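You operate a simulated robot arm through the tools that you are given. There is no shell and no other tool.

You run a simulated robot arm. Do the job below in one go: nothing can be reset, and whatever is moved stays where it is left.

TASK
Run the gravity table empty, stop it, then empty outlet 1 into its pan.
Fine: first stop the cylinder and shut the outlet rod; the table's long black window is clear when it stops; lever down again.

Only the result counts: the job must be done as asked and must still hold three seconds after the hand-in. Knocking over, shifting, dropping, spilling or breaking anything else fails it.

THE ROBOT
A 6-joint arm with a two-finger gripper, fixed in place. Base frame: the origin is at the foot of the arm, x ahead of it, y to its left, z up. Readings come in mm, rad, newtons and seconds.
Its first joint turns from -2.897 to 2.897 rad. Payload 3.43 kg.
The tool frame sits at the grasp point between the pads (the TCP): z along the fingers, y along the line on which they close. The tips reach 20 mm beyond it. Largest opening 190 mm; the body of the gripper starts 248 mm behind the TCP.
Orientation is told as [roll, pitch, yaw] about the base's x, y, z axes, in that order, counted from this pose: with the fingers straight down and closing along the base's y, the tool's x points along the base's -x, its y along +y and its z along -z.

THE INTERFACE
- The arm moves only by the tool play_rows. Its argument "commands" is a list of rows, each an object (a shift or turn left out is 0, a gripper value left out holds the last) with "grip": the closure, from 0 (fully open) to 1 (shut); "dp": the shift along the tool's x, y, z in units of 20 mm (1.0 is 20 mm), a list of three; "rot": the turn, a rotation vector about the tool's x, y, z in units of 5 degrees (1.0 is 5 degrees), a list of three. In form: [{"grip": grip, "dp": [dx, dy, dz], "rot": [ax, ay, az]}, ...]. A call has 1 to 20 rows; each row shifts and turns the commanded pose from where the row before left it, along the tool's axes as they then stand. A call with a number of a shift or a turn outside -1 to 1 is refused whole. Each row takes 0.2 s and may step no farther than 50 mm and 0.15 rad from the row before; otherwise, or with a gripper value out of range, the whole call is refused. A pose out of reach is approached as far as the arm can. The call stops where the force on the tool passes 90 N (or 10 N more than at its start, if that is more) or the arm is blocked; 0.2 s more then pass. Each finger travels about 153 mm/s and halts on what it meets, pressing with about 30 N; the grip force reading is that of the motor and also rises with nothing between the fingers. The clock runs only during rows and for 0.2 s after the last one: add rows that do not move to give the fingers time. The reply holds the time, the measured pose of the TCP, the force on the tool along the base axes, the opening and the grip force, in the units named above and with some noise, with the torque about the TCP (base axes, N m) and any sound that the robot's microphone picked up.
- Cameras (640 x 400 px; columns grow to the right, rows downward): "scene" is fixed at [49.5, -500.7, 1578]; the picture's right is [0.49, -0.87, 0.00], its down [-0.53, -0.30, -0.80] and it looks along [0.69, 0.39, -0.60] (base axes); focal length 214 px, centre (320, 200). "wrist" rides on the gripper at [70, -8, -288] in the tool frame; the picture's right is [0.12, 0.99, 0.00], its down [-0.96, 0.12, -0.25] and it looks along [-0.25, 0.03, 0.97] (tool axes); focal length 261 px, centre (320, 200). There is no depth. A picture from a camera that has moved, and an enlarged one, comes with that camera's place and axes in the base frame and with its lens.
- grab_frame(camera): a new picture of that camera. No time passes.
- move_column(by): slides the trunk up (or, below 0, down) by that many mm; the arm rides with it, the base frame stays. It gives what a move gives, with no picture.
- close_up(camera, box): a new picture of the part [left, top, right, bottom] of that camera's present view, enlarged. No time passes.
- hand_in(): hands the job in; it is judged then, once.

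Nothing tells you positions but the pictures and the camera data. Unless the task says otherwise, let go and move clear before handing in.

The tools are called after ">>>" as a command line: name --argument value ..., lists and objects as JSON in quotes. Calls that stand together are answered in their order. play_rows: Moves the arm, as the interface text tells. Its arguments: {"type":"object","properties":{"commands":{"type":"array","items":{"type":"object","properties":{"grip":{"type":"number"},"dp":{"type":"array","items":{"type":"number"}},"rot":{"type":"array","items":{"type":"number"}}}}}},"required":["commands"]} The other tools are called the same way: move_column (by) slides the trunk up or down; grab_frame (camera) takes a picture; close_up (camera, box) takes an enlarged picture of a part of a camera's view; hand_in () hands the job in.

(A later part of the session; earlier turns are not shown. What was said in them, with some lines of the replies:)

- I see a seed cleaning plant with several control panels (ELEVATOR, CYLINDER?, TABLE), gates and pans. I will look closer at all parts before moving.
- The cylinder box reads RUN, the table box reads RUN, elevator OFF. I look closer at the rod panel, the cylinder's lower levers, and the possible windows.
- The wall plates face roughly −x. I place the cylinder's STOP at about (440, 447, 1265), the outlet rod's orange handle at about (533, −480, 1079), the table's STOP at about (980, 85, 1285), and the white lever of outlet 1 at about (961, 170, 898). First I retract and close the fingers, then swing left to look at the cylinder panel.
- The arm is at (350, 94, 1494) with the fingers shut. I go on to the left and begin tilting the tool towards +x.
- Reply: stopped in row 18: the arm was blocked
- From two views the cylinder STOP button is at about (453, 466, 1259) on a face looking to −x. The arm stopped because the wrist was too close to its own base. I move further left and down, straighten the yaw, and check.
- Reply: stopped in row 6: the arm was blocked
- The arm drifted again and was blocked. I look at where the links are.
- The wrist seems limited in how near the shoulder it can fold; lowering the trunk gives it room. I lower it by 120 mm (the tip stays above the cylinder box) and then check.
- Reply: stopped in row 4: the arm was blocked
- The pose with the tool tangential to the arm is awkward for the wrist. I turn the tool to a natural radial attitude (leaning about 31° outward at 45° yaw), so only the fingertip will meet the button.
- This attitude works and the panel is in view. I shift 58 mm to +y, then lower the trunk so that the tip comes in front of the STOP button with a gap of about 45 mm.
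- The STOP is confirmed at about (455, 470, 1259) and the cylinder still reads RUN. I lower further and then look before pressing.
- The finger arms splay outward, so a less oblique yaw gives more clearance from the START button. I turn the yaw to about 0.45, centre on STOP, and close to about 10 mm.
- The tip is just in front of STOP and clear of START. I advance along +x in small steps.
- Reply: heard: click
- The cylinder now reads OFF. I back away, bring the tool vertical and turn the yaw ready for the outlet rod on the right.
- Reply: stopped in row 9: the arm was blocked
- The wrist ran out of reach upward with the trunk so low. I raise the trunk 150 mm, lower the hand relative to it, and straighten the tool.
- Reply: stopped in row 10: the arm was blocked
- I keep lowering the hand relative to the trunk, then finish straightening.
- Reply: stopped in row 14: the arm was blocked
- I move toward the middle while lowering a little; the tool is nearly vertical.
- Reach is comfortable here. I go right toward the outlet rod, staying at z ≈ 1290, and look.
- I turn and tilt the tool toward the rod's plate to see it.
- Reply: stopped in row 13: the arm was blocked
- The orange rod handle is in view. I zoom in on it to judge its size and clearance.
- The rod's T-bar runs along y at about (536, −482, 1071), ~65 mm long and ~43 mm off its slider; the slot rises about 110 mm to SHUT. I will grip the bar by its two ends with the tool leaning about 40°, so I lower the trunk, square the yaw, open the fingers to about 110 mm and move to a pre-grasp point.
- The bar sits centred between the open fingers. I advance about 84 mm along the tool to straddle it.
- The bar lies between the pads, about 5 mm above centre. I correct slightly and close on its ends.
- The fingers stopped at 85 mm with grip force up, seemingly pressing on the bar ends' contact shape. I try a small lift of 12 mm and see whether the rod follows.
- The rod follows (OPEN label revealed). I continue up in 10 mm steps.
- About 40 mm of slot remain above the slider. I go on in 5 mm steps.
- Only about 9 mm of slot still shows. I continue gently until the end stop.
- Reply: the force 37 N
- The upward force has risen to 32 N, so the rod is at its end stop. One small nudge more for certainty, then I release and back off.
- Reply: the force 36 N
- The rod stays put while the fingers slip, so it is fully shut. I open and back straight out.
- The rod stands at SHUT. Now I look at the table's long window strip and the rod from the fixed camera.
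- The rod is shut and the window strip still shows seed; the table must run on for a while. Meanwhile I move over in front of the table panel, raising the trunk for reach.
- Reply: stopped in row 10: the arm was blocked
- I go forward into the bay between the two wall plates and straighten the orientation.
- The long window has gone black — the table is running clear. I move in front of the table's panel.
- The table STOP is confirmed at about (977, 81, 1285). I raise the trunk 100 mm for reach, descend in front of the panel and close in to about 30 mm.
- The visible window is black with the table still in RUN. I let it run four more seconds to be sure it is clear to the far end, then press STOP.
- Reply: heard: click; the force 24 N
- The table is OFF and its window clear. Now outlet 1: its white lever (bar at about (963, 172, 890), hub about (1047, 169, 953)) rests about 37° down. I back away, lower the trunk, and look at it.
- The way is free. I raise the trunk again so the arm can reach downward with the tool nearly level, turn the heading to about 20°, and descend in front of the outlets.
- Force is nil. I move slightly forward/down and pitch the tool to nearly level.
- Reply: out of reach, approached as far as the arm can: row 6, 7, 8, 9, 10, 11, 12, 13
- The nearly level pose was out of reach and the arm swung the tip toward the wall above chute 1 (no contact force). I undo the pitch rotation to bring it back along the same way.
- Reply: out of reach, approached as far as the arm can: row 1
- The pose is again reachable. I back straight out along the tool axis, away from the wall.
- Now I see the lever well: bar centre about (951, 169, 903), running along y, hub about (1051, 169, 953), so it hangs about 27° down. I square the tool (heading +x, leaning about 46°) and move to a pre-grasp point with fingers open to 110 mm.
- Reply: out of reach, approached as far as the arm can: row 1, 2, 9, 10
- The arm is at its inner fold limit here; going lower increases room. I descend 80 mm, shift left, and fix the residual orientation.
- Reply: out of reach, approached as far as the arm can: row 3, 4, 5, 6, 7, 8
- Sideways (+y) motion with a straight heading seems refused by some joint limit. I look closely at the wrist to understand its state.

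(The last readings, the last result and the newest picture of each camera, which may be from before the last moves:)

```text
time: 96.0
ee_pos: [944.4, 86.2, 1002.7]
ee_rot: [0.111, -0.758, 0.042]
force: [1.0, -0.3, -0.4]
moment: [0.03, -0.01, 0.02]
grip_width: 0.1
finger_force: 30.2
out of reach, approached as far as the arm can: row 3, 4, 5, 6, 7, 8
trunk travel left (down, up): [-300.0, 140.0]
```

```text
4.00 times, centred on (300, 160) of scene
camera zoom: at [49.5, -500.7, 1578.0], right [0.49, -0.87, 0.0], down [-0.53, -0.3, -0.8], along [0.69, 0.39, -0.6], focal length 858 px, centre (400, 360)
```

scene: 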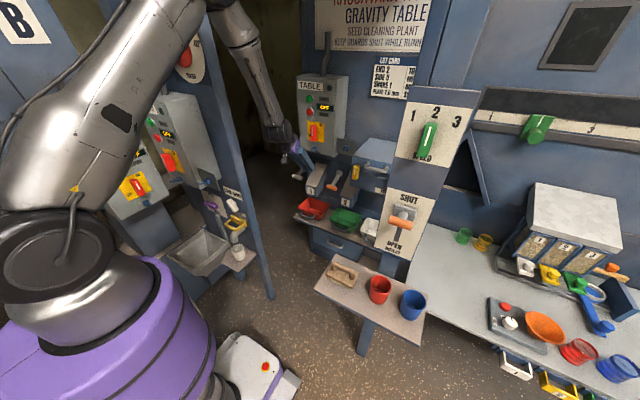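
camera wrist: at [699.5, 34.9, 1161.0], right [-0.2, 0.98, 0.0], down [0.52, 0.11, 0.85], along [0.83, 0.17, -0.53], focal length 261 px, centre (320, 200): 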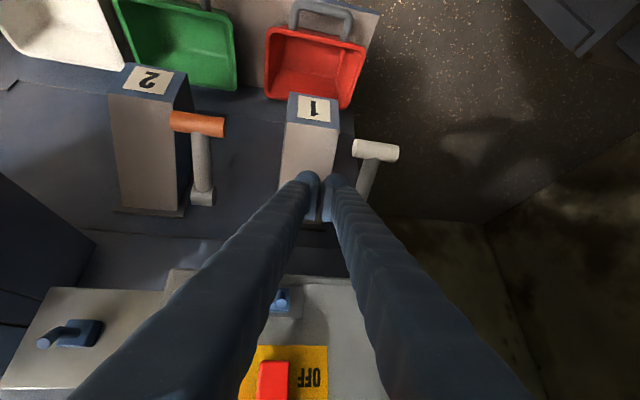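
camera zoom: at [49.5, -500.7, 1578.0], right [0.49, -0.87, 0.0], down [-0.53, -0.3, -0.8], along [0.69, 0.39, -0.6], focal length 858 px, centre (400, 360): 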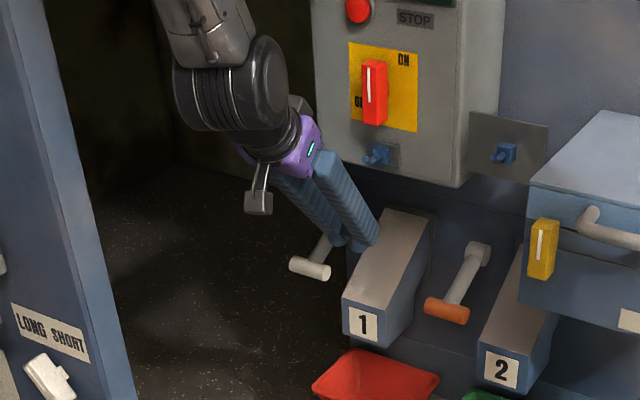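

The wrist is a roll–bend–roll type: with the trunk high, the forearm hangs steeper than the tool and the wrist's roll hits its limit. The cure is a low trunk with a steeper tool. I first back up and out the way I came.

>>> play_rows --commands '[{"dp": [-0.15, 0.12, -0.88]}, {"dp": [-0.15, 0.12, -0.88]}, {"dp": [-0.15, 0.12, -0.88]}, {"dp": [-0.15, 0.12, -0.88]}, {"dp": [-0.15, 0.12, -0.88]}, {"dp": [-0.15, 0.12, -0.88]}, {"dp": [-0.15, 0.12, -0.88]}, {"dp": [-0.15, 0.12, -0.88]}, {"dp": [-0.15, 0.12, -0.88]}, {"dp": [-0.15, 0.12, -0.88]}]'

```text
time: 98.2
ee_pos: [844.9, 85.6, 1153.0]
ee_rot: [0.11, -0.759, 0.043]
force: [-0.2, -0.1, 0.3]
moment: [0.02, -0.03, -0.01]
grip_width: 0.1
finger_force: 30.3
trunk travel left (down, up): [-300.0, 140.0]
```

Free. I make the tool steeper (about 23° from vertical) and remove the residual roll.

>>> play_rows --commands '[{"rot": [0, 0.82, 0]}, {"rot": [0, 0.82, 0]}, {"rot": [0, 0.82, 0]}, {"rot": [0, 0.82, 0]}, {"rot": [0, 0.82, 0]}, {"rot": [0.63, 0, 0]}, {"rot": [0.63, 0, 0]}, {}]'

```text
time: 100.0
ee_pos: [846.2, 102.0, 1154.2]
ee_rot: [0.012, -0.464, 0.073]
force: [0.2, -0.1, 0.0]
moment: [0.14, 0.07, 0.06]
grip_width: 0.0
finger_force: 30.1
out of reach, approached as far as the arm can: row 3, 4
trunk travel left (down, up): [-300.0, 140.0]
```

Good: the wrist is past its limit. I lower the trunk by 240 mm and look at the lever.

>>> move_column --by -200

>>> play_rows --commands '[{"dp": [0.07, 0.95, 0]}, {"dp": [0.07, 0.95, 0]}, {"dp": [0.07, 0.95, 0]}, {"rot": [0.31, 0, 0.6]}, {}]'

>>> grab_frame --camera "wrist"

>>> grab_frame --camera "scene"

```text
time: 102.2
ee_pos: [846.3, 101.1, 955.0]
ee_rot: [0.004, -0.465, 0.084]
force: [-0.6, 0.3, 0.3]
moment: [-0.03, -0.03, -0.01]
grip_width: 0.1
finger_force: 30.4
trunk travel left (down, up): [-100.0, 340.0]
```

```text
time: 103.4
ee_pos: [836.6, 157.4, 952.3]
ee_rot: [0.003, -0.465, 0.024]
force: [0.8, 0.6, -0.3]
moment: [-0.03, -0.03, -0.03]
grip_width: 0.1
finger_force: 30.7
trunk travel left (down, up): [-100.0, 340.0]
```

```text
taken
camera wrist: at [645.2, 143.1, 1177.9], right [-0.13, 0.99, -0.05], down [0.75, 0.13, 0.65], along [0.65, 0.05, -0.76], focal length 261 px, centre (320, 200)
```

wrist: 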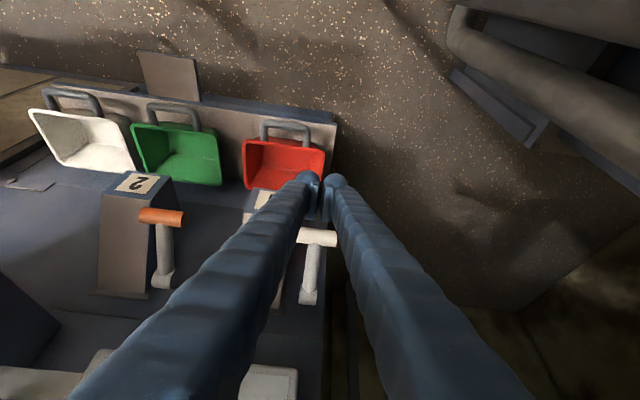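

```text
taken
```

scene: 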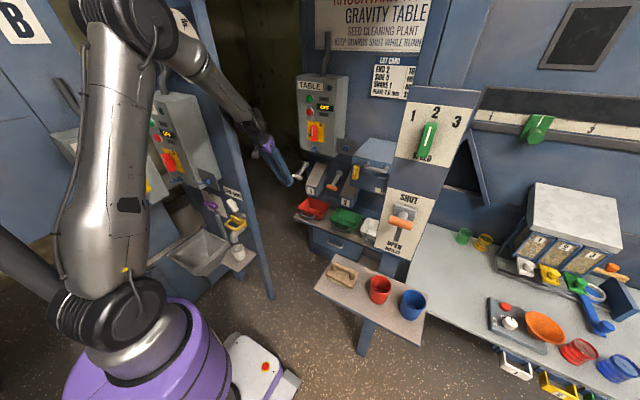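

The straight heading is now reachable and the lever is right ahead. I open the fingers to 110 mm and move to the pre-grasp point above and behind the bar.

>>> play_rows --commands '[{"grip": 0.42}, {"dp": [-0.82, 0.087, 0.13]}, {"dp": [-0.82, 0.087, 0.13]}, {"dp": [-0.82, 0.087, 0.13]}, {"dp": [-0.82, 0.087, 0.13]}, {"dp": [-0.82, 0.087, 0.13]}, {}]'

>>> grab_frame --camera "wrist"

>>> close_up --camera "wrist" --box '[240, 130, 400, 250]'

>>> close_up --camera "scene" --box '[250, 110, 350, 230]'

```text
time: 105.0
ee_pos: [916.5, 167.5, 977.4]
ee_rot: [0.004, -0.465, 0.023]
force: [0.2, -0.1, -0.1]
moment: [0.02, -0.01, 0.01]
grip_width: 109.9
finger_force: 0.0
trunk travel left (down, up): [-100.0, 340.0]
```

```text
taken
camera wrist: at [725.1, 153.3, 1202.8], right [-0.13, 0.99, -0.05], down [0.75, 0.13, 0.65], along [0.65, 0.05, -0.76], focal length 261 px, centre (320, 200)
```

wrist: 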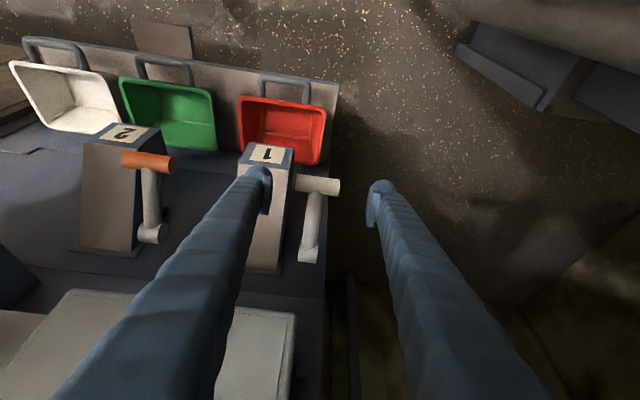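

```text
3.33 times, centred on (320, 190) of wrist
camera zoom: at [725.1, 153.3, 1202.8], right [-0.13, 0.99, -0.05], down [0.75, 0.13, 0.65], along [0.65, 0.05, -0.76], focal length 869 px, centre (320, 233)
```

zoom: 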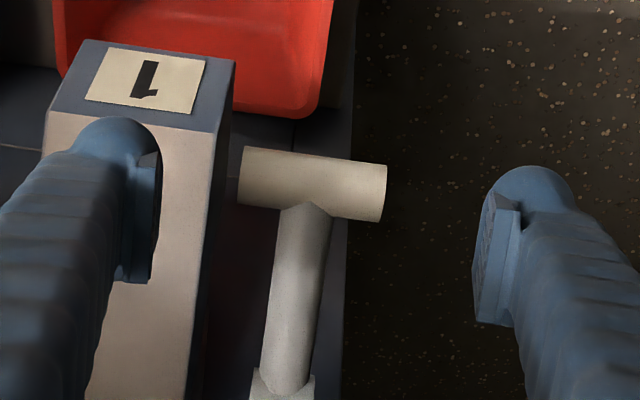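

```text
3.33 times, centred on (300, 170) of scene
camera zoom: at [49.5, -500.7, 1578.0], right [0.49, -0.87, 0.0], down [-0.53, -0.3, -0.8], along [0.69, 0.39, -0.6], focal length 715 px, centre (387, 300)
```

zoom: 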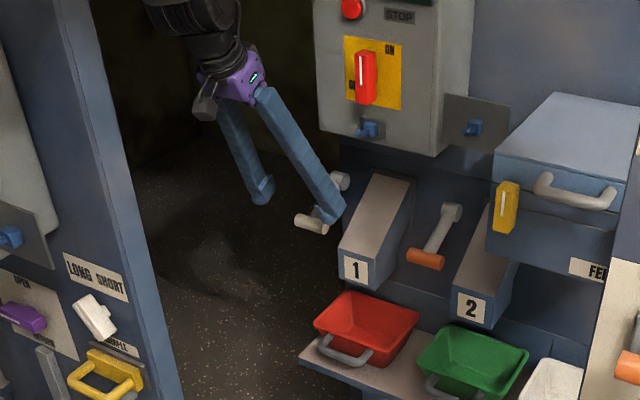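

Bar centre refined to about (953, 166, 905), centred between the fingers, with clearance from chute 1. I advance 81 mm along the tool.

>>> play_rows --commands '[{"dp": [0, -0.024, 0.81]}, {"dp": [0, -0.024, 0.81]}, {"dp": [0, -0.024, 0.81]}, {"dp": [0, -0.024, 0.81]}, {"dp": [0, -0.024, 0.81]}, {}]'

>>> close_up --camera "wrist" --box '[240, 130, 400, 250]'

>>> close_up --camera "scene" --box '[250, 110, 350, 230]'

```text
time: 106.4
ee_pos: [951.8, 165.8, 904.3]
ee_rot: [0.002, -0.465, 0.027]
force: [1.3, 0.3, 0.1]
moment: [0.0, 0.02, -0.01]
grip_width: 110.1
finger_force: 0.0
trunk travel left (down, up): [-100.0, 340.0]
```

```text
3.33 times, centred on (320, 190) of wrist
camera zoom: at [760.7, 151.8, 1129.9], right [-0.13, 0.99, -0.05], down [0.75, 0.13, 0.65], along [0.65, 0.05, -0.76], focal length 869 px, centre (320, 233)
```

zoom: 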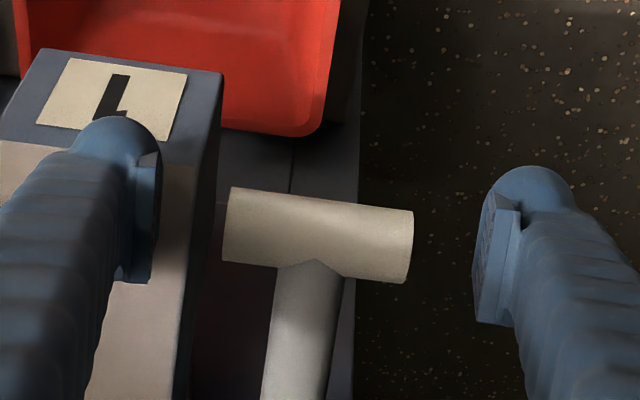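

```text
3.33 times, centred on (300, 170) of scene
camera zoom: at [49.5, -500.7, 1578.0], right [0.49, -0.87, 0.0], down [-0.53, -0.3, -0.8], along [0.69, 0.39, -0.6], focal length 715 px, centre (387, 300)
```

zoom: 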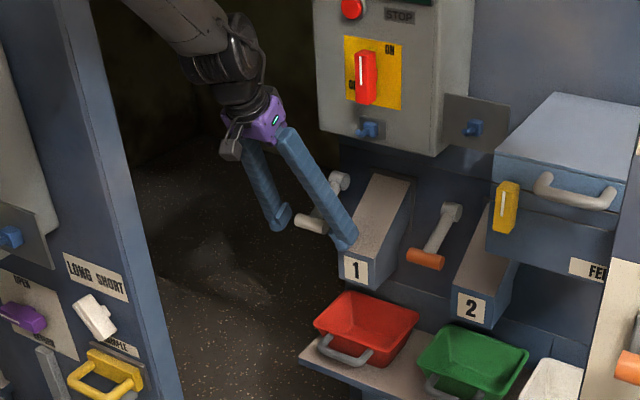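

The bar is centred to within 5 mm. I correct and close on its ends.

>>> play_rows --commands '[{"dp": [-0.2, 0, 0]}, {"grip": 0.55}, {"grip": 0.62}, {"grip": 1}, {"grip": 1}, {"grip": 1}]'

>>> close_up --camera "wrist" --box '[240, 130, 400, 250]'

```text
time: 107.8
ee_pos: [955.6, 165.0, 906.9]
ee_rot: [0.005, -0.464, 0.024]
force: [2.5, -6.2, -0.1]
moment: [0.01, 0.02, 0.07]
grip_width: 83.8
finger_force: 44.7
trunk travel left (down, up): [-100.0, 340.0]
```

```text
3.33 times, centred on (320, 190) of wrist
camera zoom: at [764.6, 151.1, 1132.0], right [-0.13, 0.99, -0.05], down [0.75, 0.13, 0.65], along [0.65, 0.05, -0.76], focal length 869 px, centre (320, 233)
```

zoom: 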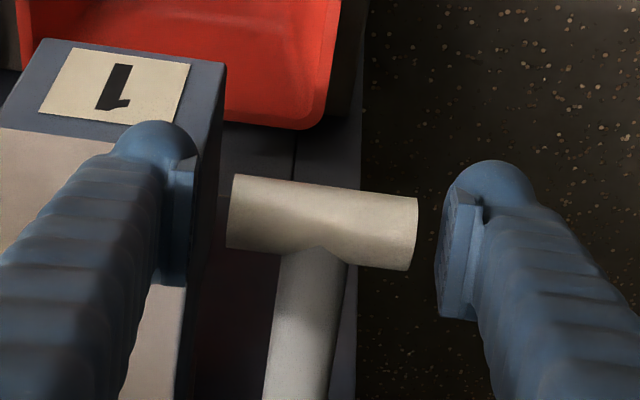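

The grip holds (84 mm, as on the rod). I raise the lever along its arc, first about 20°.

>>> play_rows --commands '[{"dp": [-0.054, 0.004, -0.488]}, {"dp": [-0.054, 0.004, -0.488]}, {"dp": [-0.133, 0.002, -0.443]}, {"dp": [-0.133, 0.002, -0.443]}, {}]'

>>> grab_frame --camera "wrist"

>>> close_up --camera "scene" --box '[250, 110, 350, 230]'

```text
time: 109.0
ee_pos: [945.2, 165.2, 941.9]
ee_rot: [0.002, -0.461, 0.026]
force: [-9.8, -4.7, -11.1]
moment: [-0.26, 0.9, 0.2]
grip_width: 82.3
finger_force: 45.3
trunk travel left (down, up): [-100.0, 340.0]
```

```text
taken
camera wrist: at [754.7, 151.2, 1169.2], right [-0.13, 0.99, -0.05], down [0.75, 0.13, 0.65], along [0.65, 0.05, -0.76], focal length 261 px, centre (320, 200)
```

wrist: 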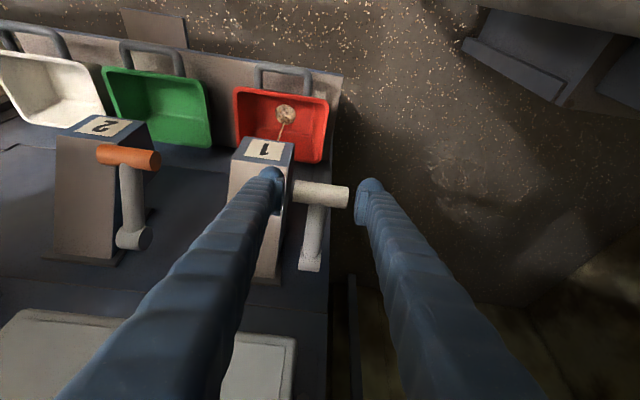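

```text
3.33 times, centred on (300, 170) of scene
camera zoom: at [49.5, -500.7, 1578.0], right [0.49, -0.87, 0.0], down [-0.53, -0.3, -0.8], along [0.69, 0.39, -0.6], focal length 715 px, centre (387, 300)
```

zoom: 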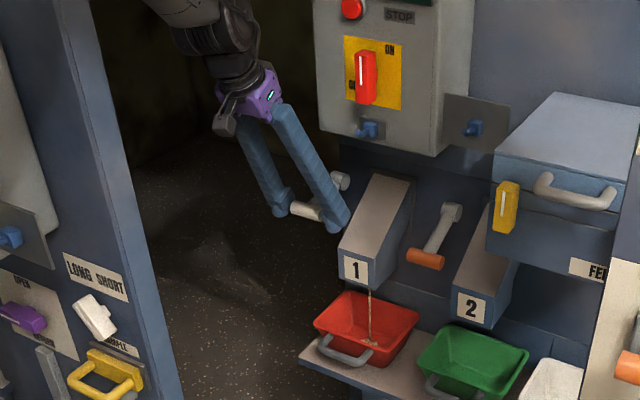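

Seed flows from outlet 1 into its red pan. I raise the lever further.

>>> play_rows --commands '[{"dp": [-0.206, 0, -0.41]}, {"dp": [-0.206, 0, -0.41]}, {"dp": [-0.275, -0.002, -0.371]}, {"dp": [-0.275, -0.002, -0.371]}, {}]'

>>> close_up --camera "wrist" --box '[200, 60, 400, 260]'

>>> close_up --camera "scene" --box '[250, 110, 350, 230]'

```text
time: 110.2
ee_pos: [950.6, 165.4, 980.1]
ee_rot: [0.004, -0.465, 0.024]
force: [-8.3, -8.1, -8.2]
moment: [-0.2, 1.03, 0.02]
grip_width: 82.3
finger_force: 45.5
trunk travel left (down, up): [-100.0, 340.0]
```

```text
2.00 times, centred on (300, 160) of wrist
camera zoom: at [758.9, 151.1, 1206.0], right [-0.13, 0.99, -0.05], down [0.75, 0.13, 0.65], along [0.65, 0.05, -0.76], focal length 521 px, centre (360, 280)
```

zoom: 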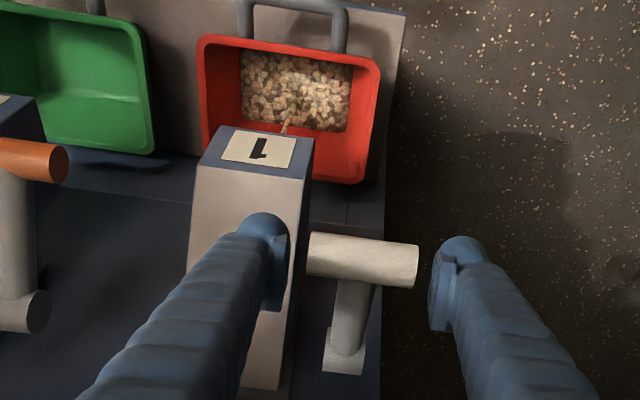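

```text
3.33 times, centred on (300, 170) of scene
camera zoom: at [49.5, -500.7, 1578.0], right [0.49, -0.87, 0.0], down [-0.53, -0.3, -0.8], along [0.69, 0.39, -0.6], focal length 715 px, centre (387, 300)
```

zoom: 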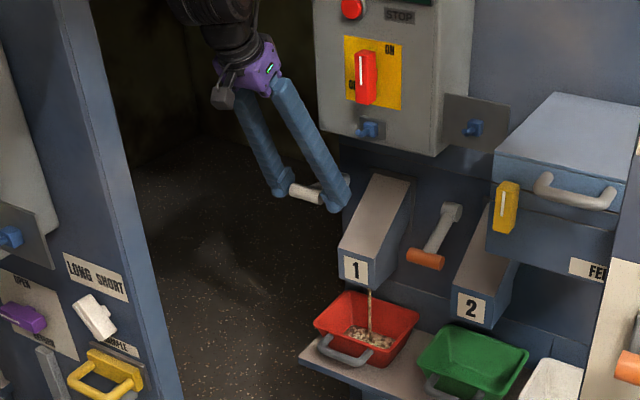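

The pan fills well. I hold the lever and wait in short spells, watching the level.

>>> play_rows --commands '[{}, {}, {}, {}, {}]'

>>> close_up --camera "wrist" --box '[200, 60, 400, 260]'

>>> close_up --camera "scene" --box '[290, 160, 350, 230]'

```text
time: 111.4
ee_pos: [950.0, 165.8, 981.1]
ee_rot: [0.003, -0.468, 0.026]
force: [-1.1, -8.9, -1.4]
moment: [-0.23, 0.11, 0.11]
grip_width: 82.4
finger_force: 45.1
trunk travel left (down, up): [-100.0, 340.0]
```

```text
2.00 times, centred on (300, 160) of wrist
camera zoom: at [758.9, 151.0, 1206.1], right [-0.13, 0.99, -0.05], down [0.75, 0.13, 0.65], along [0.65, 0.05, -0.76], focal length 521 px, centre (360, 280)
```

zoom: 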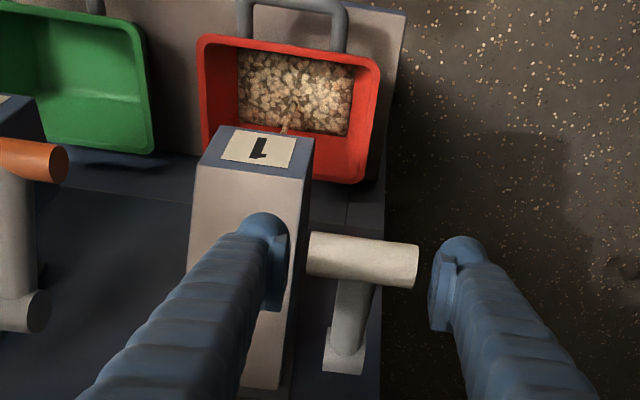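

```text
5.71 times, centred on (320, 195) of scene
camera zoom: at [49.5, -500.7, 1578.0], right [0.49, -0.87, 0.0], down [-0.53, -0.3, -0.8], along [0.69, 0.39, -0.6], focal length 1226 px, centre (320, 229)
```

zoom: 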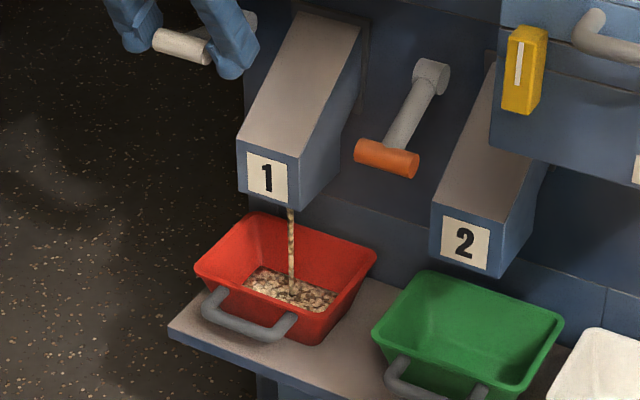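

The stream still runs and the pan is about a third full. I keep waiting.

>>> play_rows --commands '[{}, {}, {}, {}, {}, {}, {}, {}, {}, {}]'

>>> close_up --camera "scene" --box '[290, 160, 350, 230]'

>>> close_up --camera "wrist" --box '[200, 60, 400, 260]'

```text
time: 113.6
ee_pos: [949.2, 165.9, 980.3]
ee_rot: [0.003, -0.465, 0.025]
force: [8.8, -8.2, 5.2]
moment: [-0.17, -0.76, 0.09]
grip_width: 82.2
finger_force: 45.2
trunk travel left (down, up): [-100.0, 340.0]
```

```text
5.71 times, centred on (320, 195) of scene
camera zoom: at [49.5, -500.7, 1578.0], right [0.49, -0.87, 0.0], down [-0.53, -0.3, -0.8], along [0.69, 0.39, -0.6], focal length 1226 px, centre (320, 229)
```

zoom: 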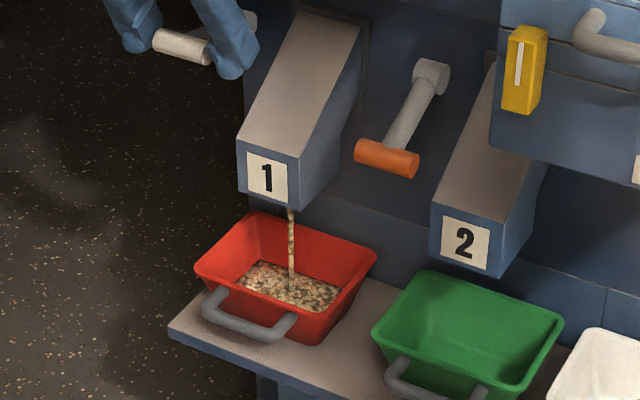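

```text
2.00 times, centred on (300, 160) of wrist
camera zoom: at [758.9, 151.0, 1205.8], right [-0.13, 0.99, -0.05], down [0.75, 0.13, 0.65], along [0.65, 0.05, -0.76], focal length 521 px, centre (360, 280)
```

zoom: 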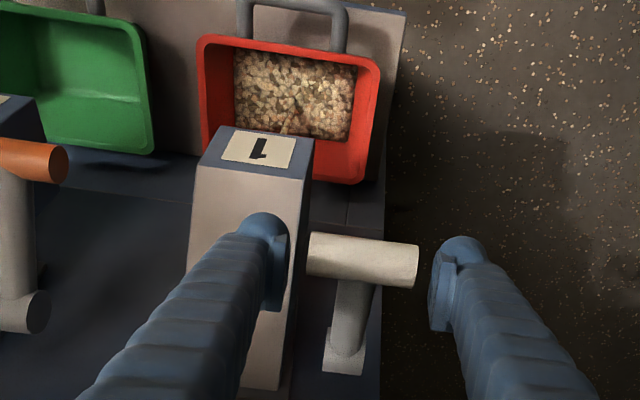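

Still flowing. I wait longer.

>>> play_rows --commands '[{}, {}, {}, {}, {}, {}, {}, {}, {}, {}, {}, {}, {}, {}, {}]'

>>> close_up --camera "scene" --box '[290, 160, 350, 230]'

```text
time: 116.8
ee_pos: [950.8, 165.5, 980.4]
ee_rot: [0.004, -0.462, 0.024]
force: [10.5, -6.4, 2.6]
moment: [-0.12, -0.53, 0.1]
grip_width: 82.4
finger_force: 45.1
trunk travel left (down, up): [-100.0, 340.0]
```

```text
5.71 times, centred on (320, 195) of scene
camera zoom: at [49.5, -500.7, 1578.0], right [0.49, -0.87, 0.0], down [-0.53, -0.3, -0.8], along [0.69, 0.39, -0.6], focal length 1226 px, centre (320, 229)
```

zoom: 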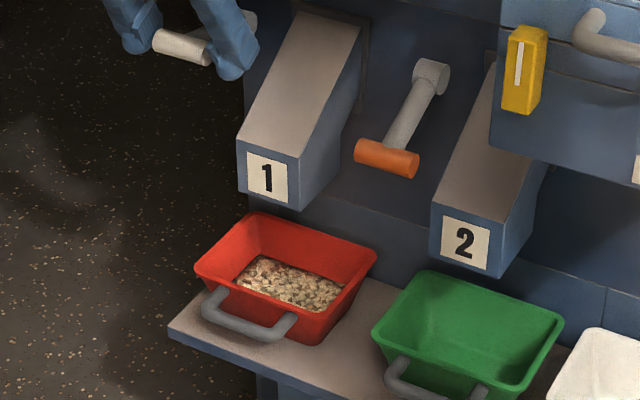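

The stream has ended, so outlet 1 is empty. I lower the lever back along the same arc.

>>> play_rows --commands '[{}, {}, {"dp": [0.275, 0.002, 0.371]}, {"dp": [0.275, 0.002, 0.371]}, {"dp": [0.206, 0, 0.41]}, {"dp": [0.206, 0, 0.41]}, {"dp": [0.133, -0.002, 0.443]}, {"dp": [0.133, -0.002, 0.443]}, {"dp": [0.054, -0.004, 0.488]}, {"dp": [0.04, -0.004, 0.35]}, {}]'

>>> close_up --camera "wrist" --box '[200, 60, 400, 260]'

>>> close_up --camera "scene" --box '[290, 160, 350, 230]'

```text
time: 119.2
ee_pos: [951.6, 165.1, 911.0]
ee_rot: [0.004, -0.465, 0.025]
force: [-7.5, -11.5, 19.6]
moment: [-0.05, -0.42, 0.11]
grip_width: 82.5
finger_force: 44.8
trunk travel left (down, up): [-100.0, 340.0]
```

```text
2.00 times, centred on (300, 160) of wrist
camera zoom: at [761.0, 150.9, 1136.6], right [-0.13, 0.99, -0.05], down [0.75, 0.13, 0.65], along [0.65, 0.05, -0.76], focal length 521 px, centre (360, 280)
```

zoom: 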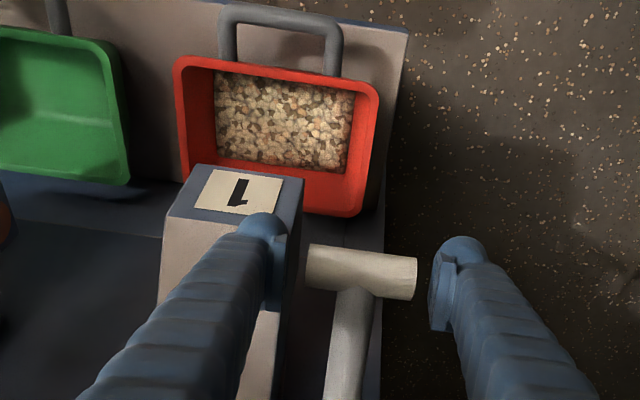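

```text
5.71 times, centred on (320, 195) of scene
camera zoom: at [49.5, -500.7, 1578.0], right [0.49, -0.87, 0.0], down [-0.53, -0.3, -0.8], along [0.69, 0.39, -0.6], focal length 1226 px, centre (320, 229)
```

zoom: 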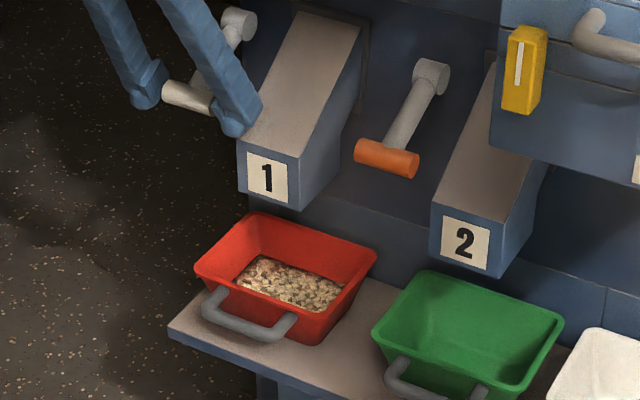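

The lever pushes back at about 20 N near its lower stop. I press a few mm more to be sure it is fully down.

>>> play_rows --commands '[{"dp": [0.02, 0, 0.15]}, {"dp": [0.02, 0, 0.15]}, {}]'

>>> close_up --camera "wrist" --box '[240, 130, 400, 250]'

```text
time: 120.0
ee_pos: [953.3, 164.8, 908.1]
ee_rot: [0.002, -0.467, 0.025]
force: [-25.1, -14.0, 43.5]
moment: [-0.27, 0.14, 0.0]
grip_width: 82.9
finger_force: 44.8
trunk travel left (down, up): [-100.0, 340.0]
```

```text
3.33 times, centred on (320, 190) of wrist
camera zoom: at [761.0, 150.8, 1133.9], right [-0.13, 0.99, -0.05], down [0.74, 0.13, 0.66], along [0.66, 0.05, -0.75], focal length 869 px, centre (320, 233)
```

zoom: 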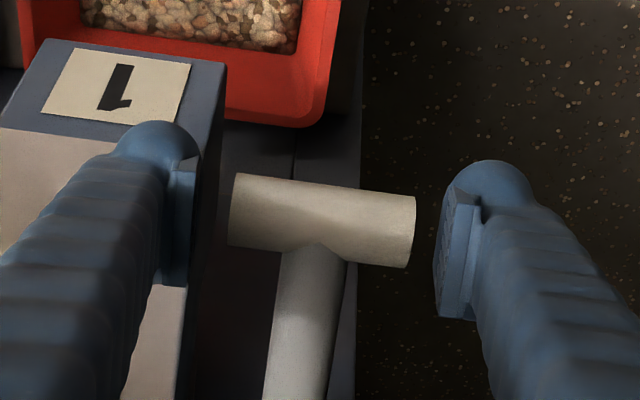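

The view matches the lever's original rest and it resists at 50 N, so it is fully down. I release and withdraw along the tool axis.

>>> play_rows --commands '[{"dp": [-0.02, 0, -0.15]}, {"grip": 0.42}, {}, {"dp": [0, 0.02, -0.85]}, {"dp": [0, 0.02, -0.85]}, {"dp": [0, 0, -0.85]}, {"dp": [0, 0, -0.85]}, {"dp": [0, 0, -0.85]}, {"dp": [0.8, 0, -0.4]}, {"dp": [0.8, 0, -0.4]}, {"dp": [0.8, 0, -0.4]}, {"dp": [0.8, 0, -0.4]}, {"dp": [0.8, 0, -0.4]}, {}]'

>>> grab_frame --camera "scene"

>>> grab_frame --camera "wrist"

>>> close_up --camera "scene" --box '[280, 140, 440, 260]'

>>> close_up --camera "scene" --box '[100, 60, 350, 180]'

>>> close_up --camera "scene" --box '[440, 60, 640, 180]'

```text
time: 123.0
ee_pos: [827.7, 162.7, 983.4]
ee_rot: [0.003, -0.465, 0.024]
force: [0.3, 0.0, 0.0]
moment: [0.0, 0.01, -0.05]
grip_width: 110.5
finger_force: 0.2
trunk travel left (down, up): [-100.0, 340.0]
```

```text
taken
```

scene: 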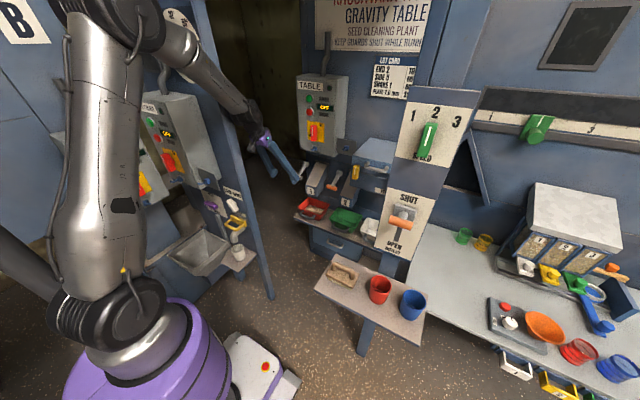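

```text
taken
camera wrist: at [636.4, 149.0, 1209.3], right [-0.13, 0.99, -0.05], down [0.75, 0.13, 0.65], along [0.65, 0.05, -0.76], focal length 261 px, centre (320, 200)
```

wrist: 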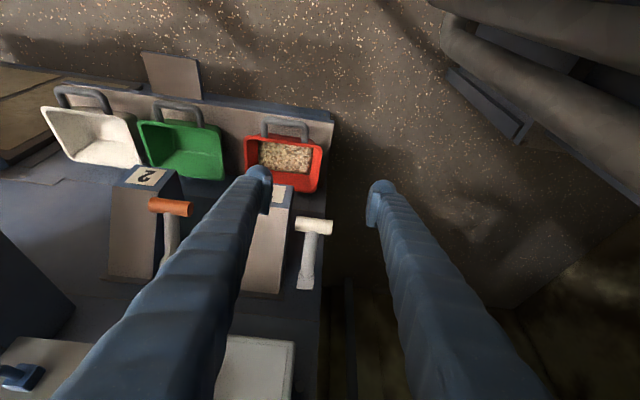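

```text
3.33 times, centred on (360, 200) of scene
camera zoom: at [49.5, -500.7, 1578.0], right [0.49, -0.87, 0.0], down [-0.53, -0.3, -0.8], along [0.69, 0.39, -0.6], focal length 715 px, centre (187, 200)
```

zoom: 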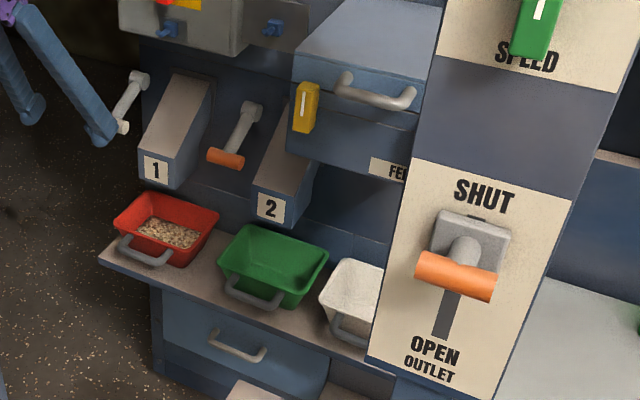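

```text
2.56 times, centred on (225, 120) of scene
camera zoom: at [49.5, -500.7, 1578.0], right [0.49, -0.87, 0.0], down [-0.53, -0.3, -0.8], along [0.69, 0.39, -0.6], focal length 549 px, centre (563, 405)
```

zoom: 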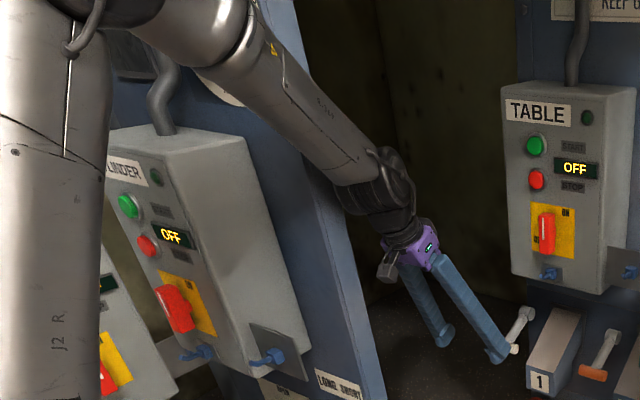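

```text
3.20 times, centred on (540, 120) of scene
camera zoom: at [49.5, -500.7, 1578.0], right [0.49, -0.87, 0.0], down [-0.53, -0.3, -0.8], along [0.69, 0.39, -0.6], focal length 686 px, centre (-384, 456)
```

zoom: 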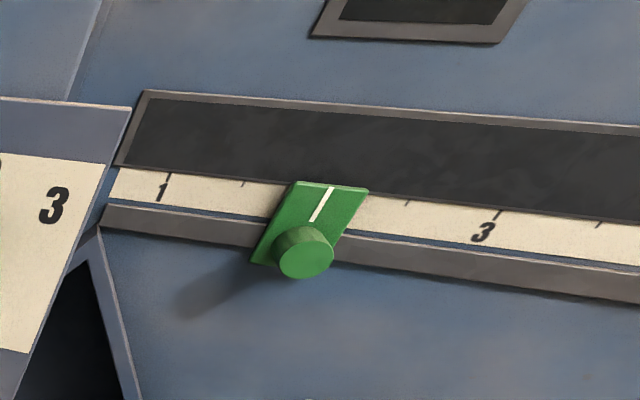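

Cylinder OFF, outlet rod at SHUT, table OFF with the window black, outlet 1 emptied into its red pan, its lever down again, and the arm clear. I hand the job in.

>>> hand_in

```text
The job is handed in.
```

The gravity table has run empty and is stopped, and outlet 1 is emptied into its red pan. I have handed the job in; the hand-in gave no verdict.

- **Cylinder:** I stopped it first, and its panel reads OFF.
- **Outlet rod:** it stands at SHUT. I pushed it up until it met its end stop.
- **Table:** the part of the long window I could see went black while the table was still running. I gave it about 12 seconds more before pressing STOP. The panel reads OFF. The far right end of the window was outside the camera's view, so I did not see that part.
- **Outlet 1:** I lifted its white lever and seed ran into the red pan until the stream ended. The pan did not overflow, and the lever is back down on its stop.

During the job the arm was blocked or short of reach several times. Once the fingers swung close to the wall above chute 1. The force readings showed no contact then, and the pictures show nothing knocked or shifted.
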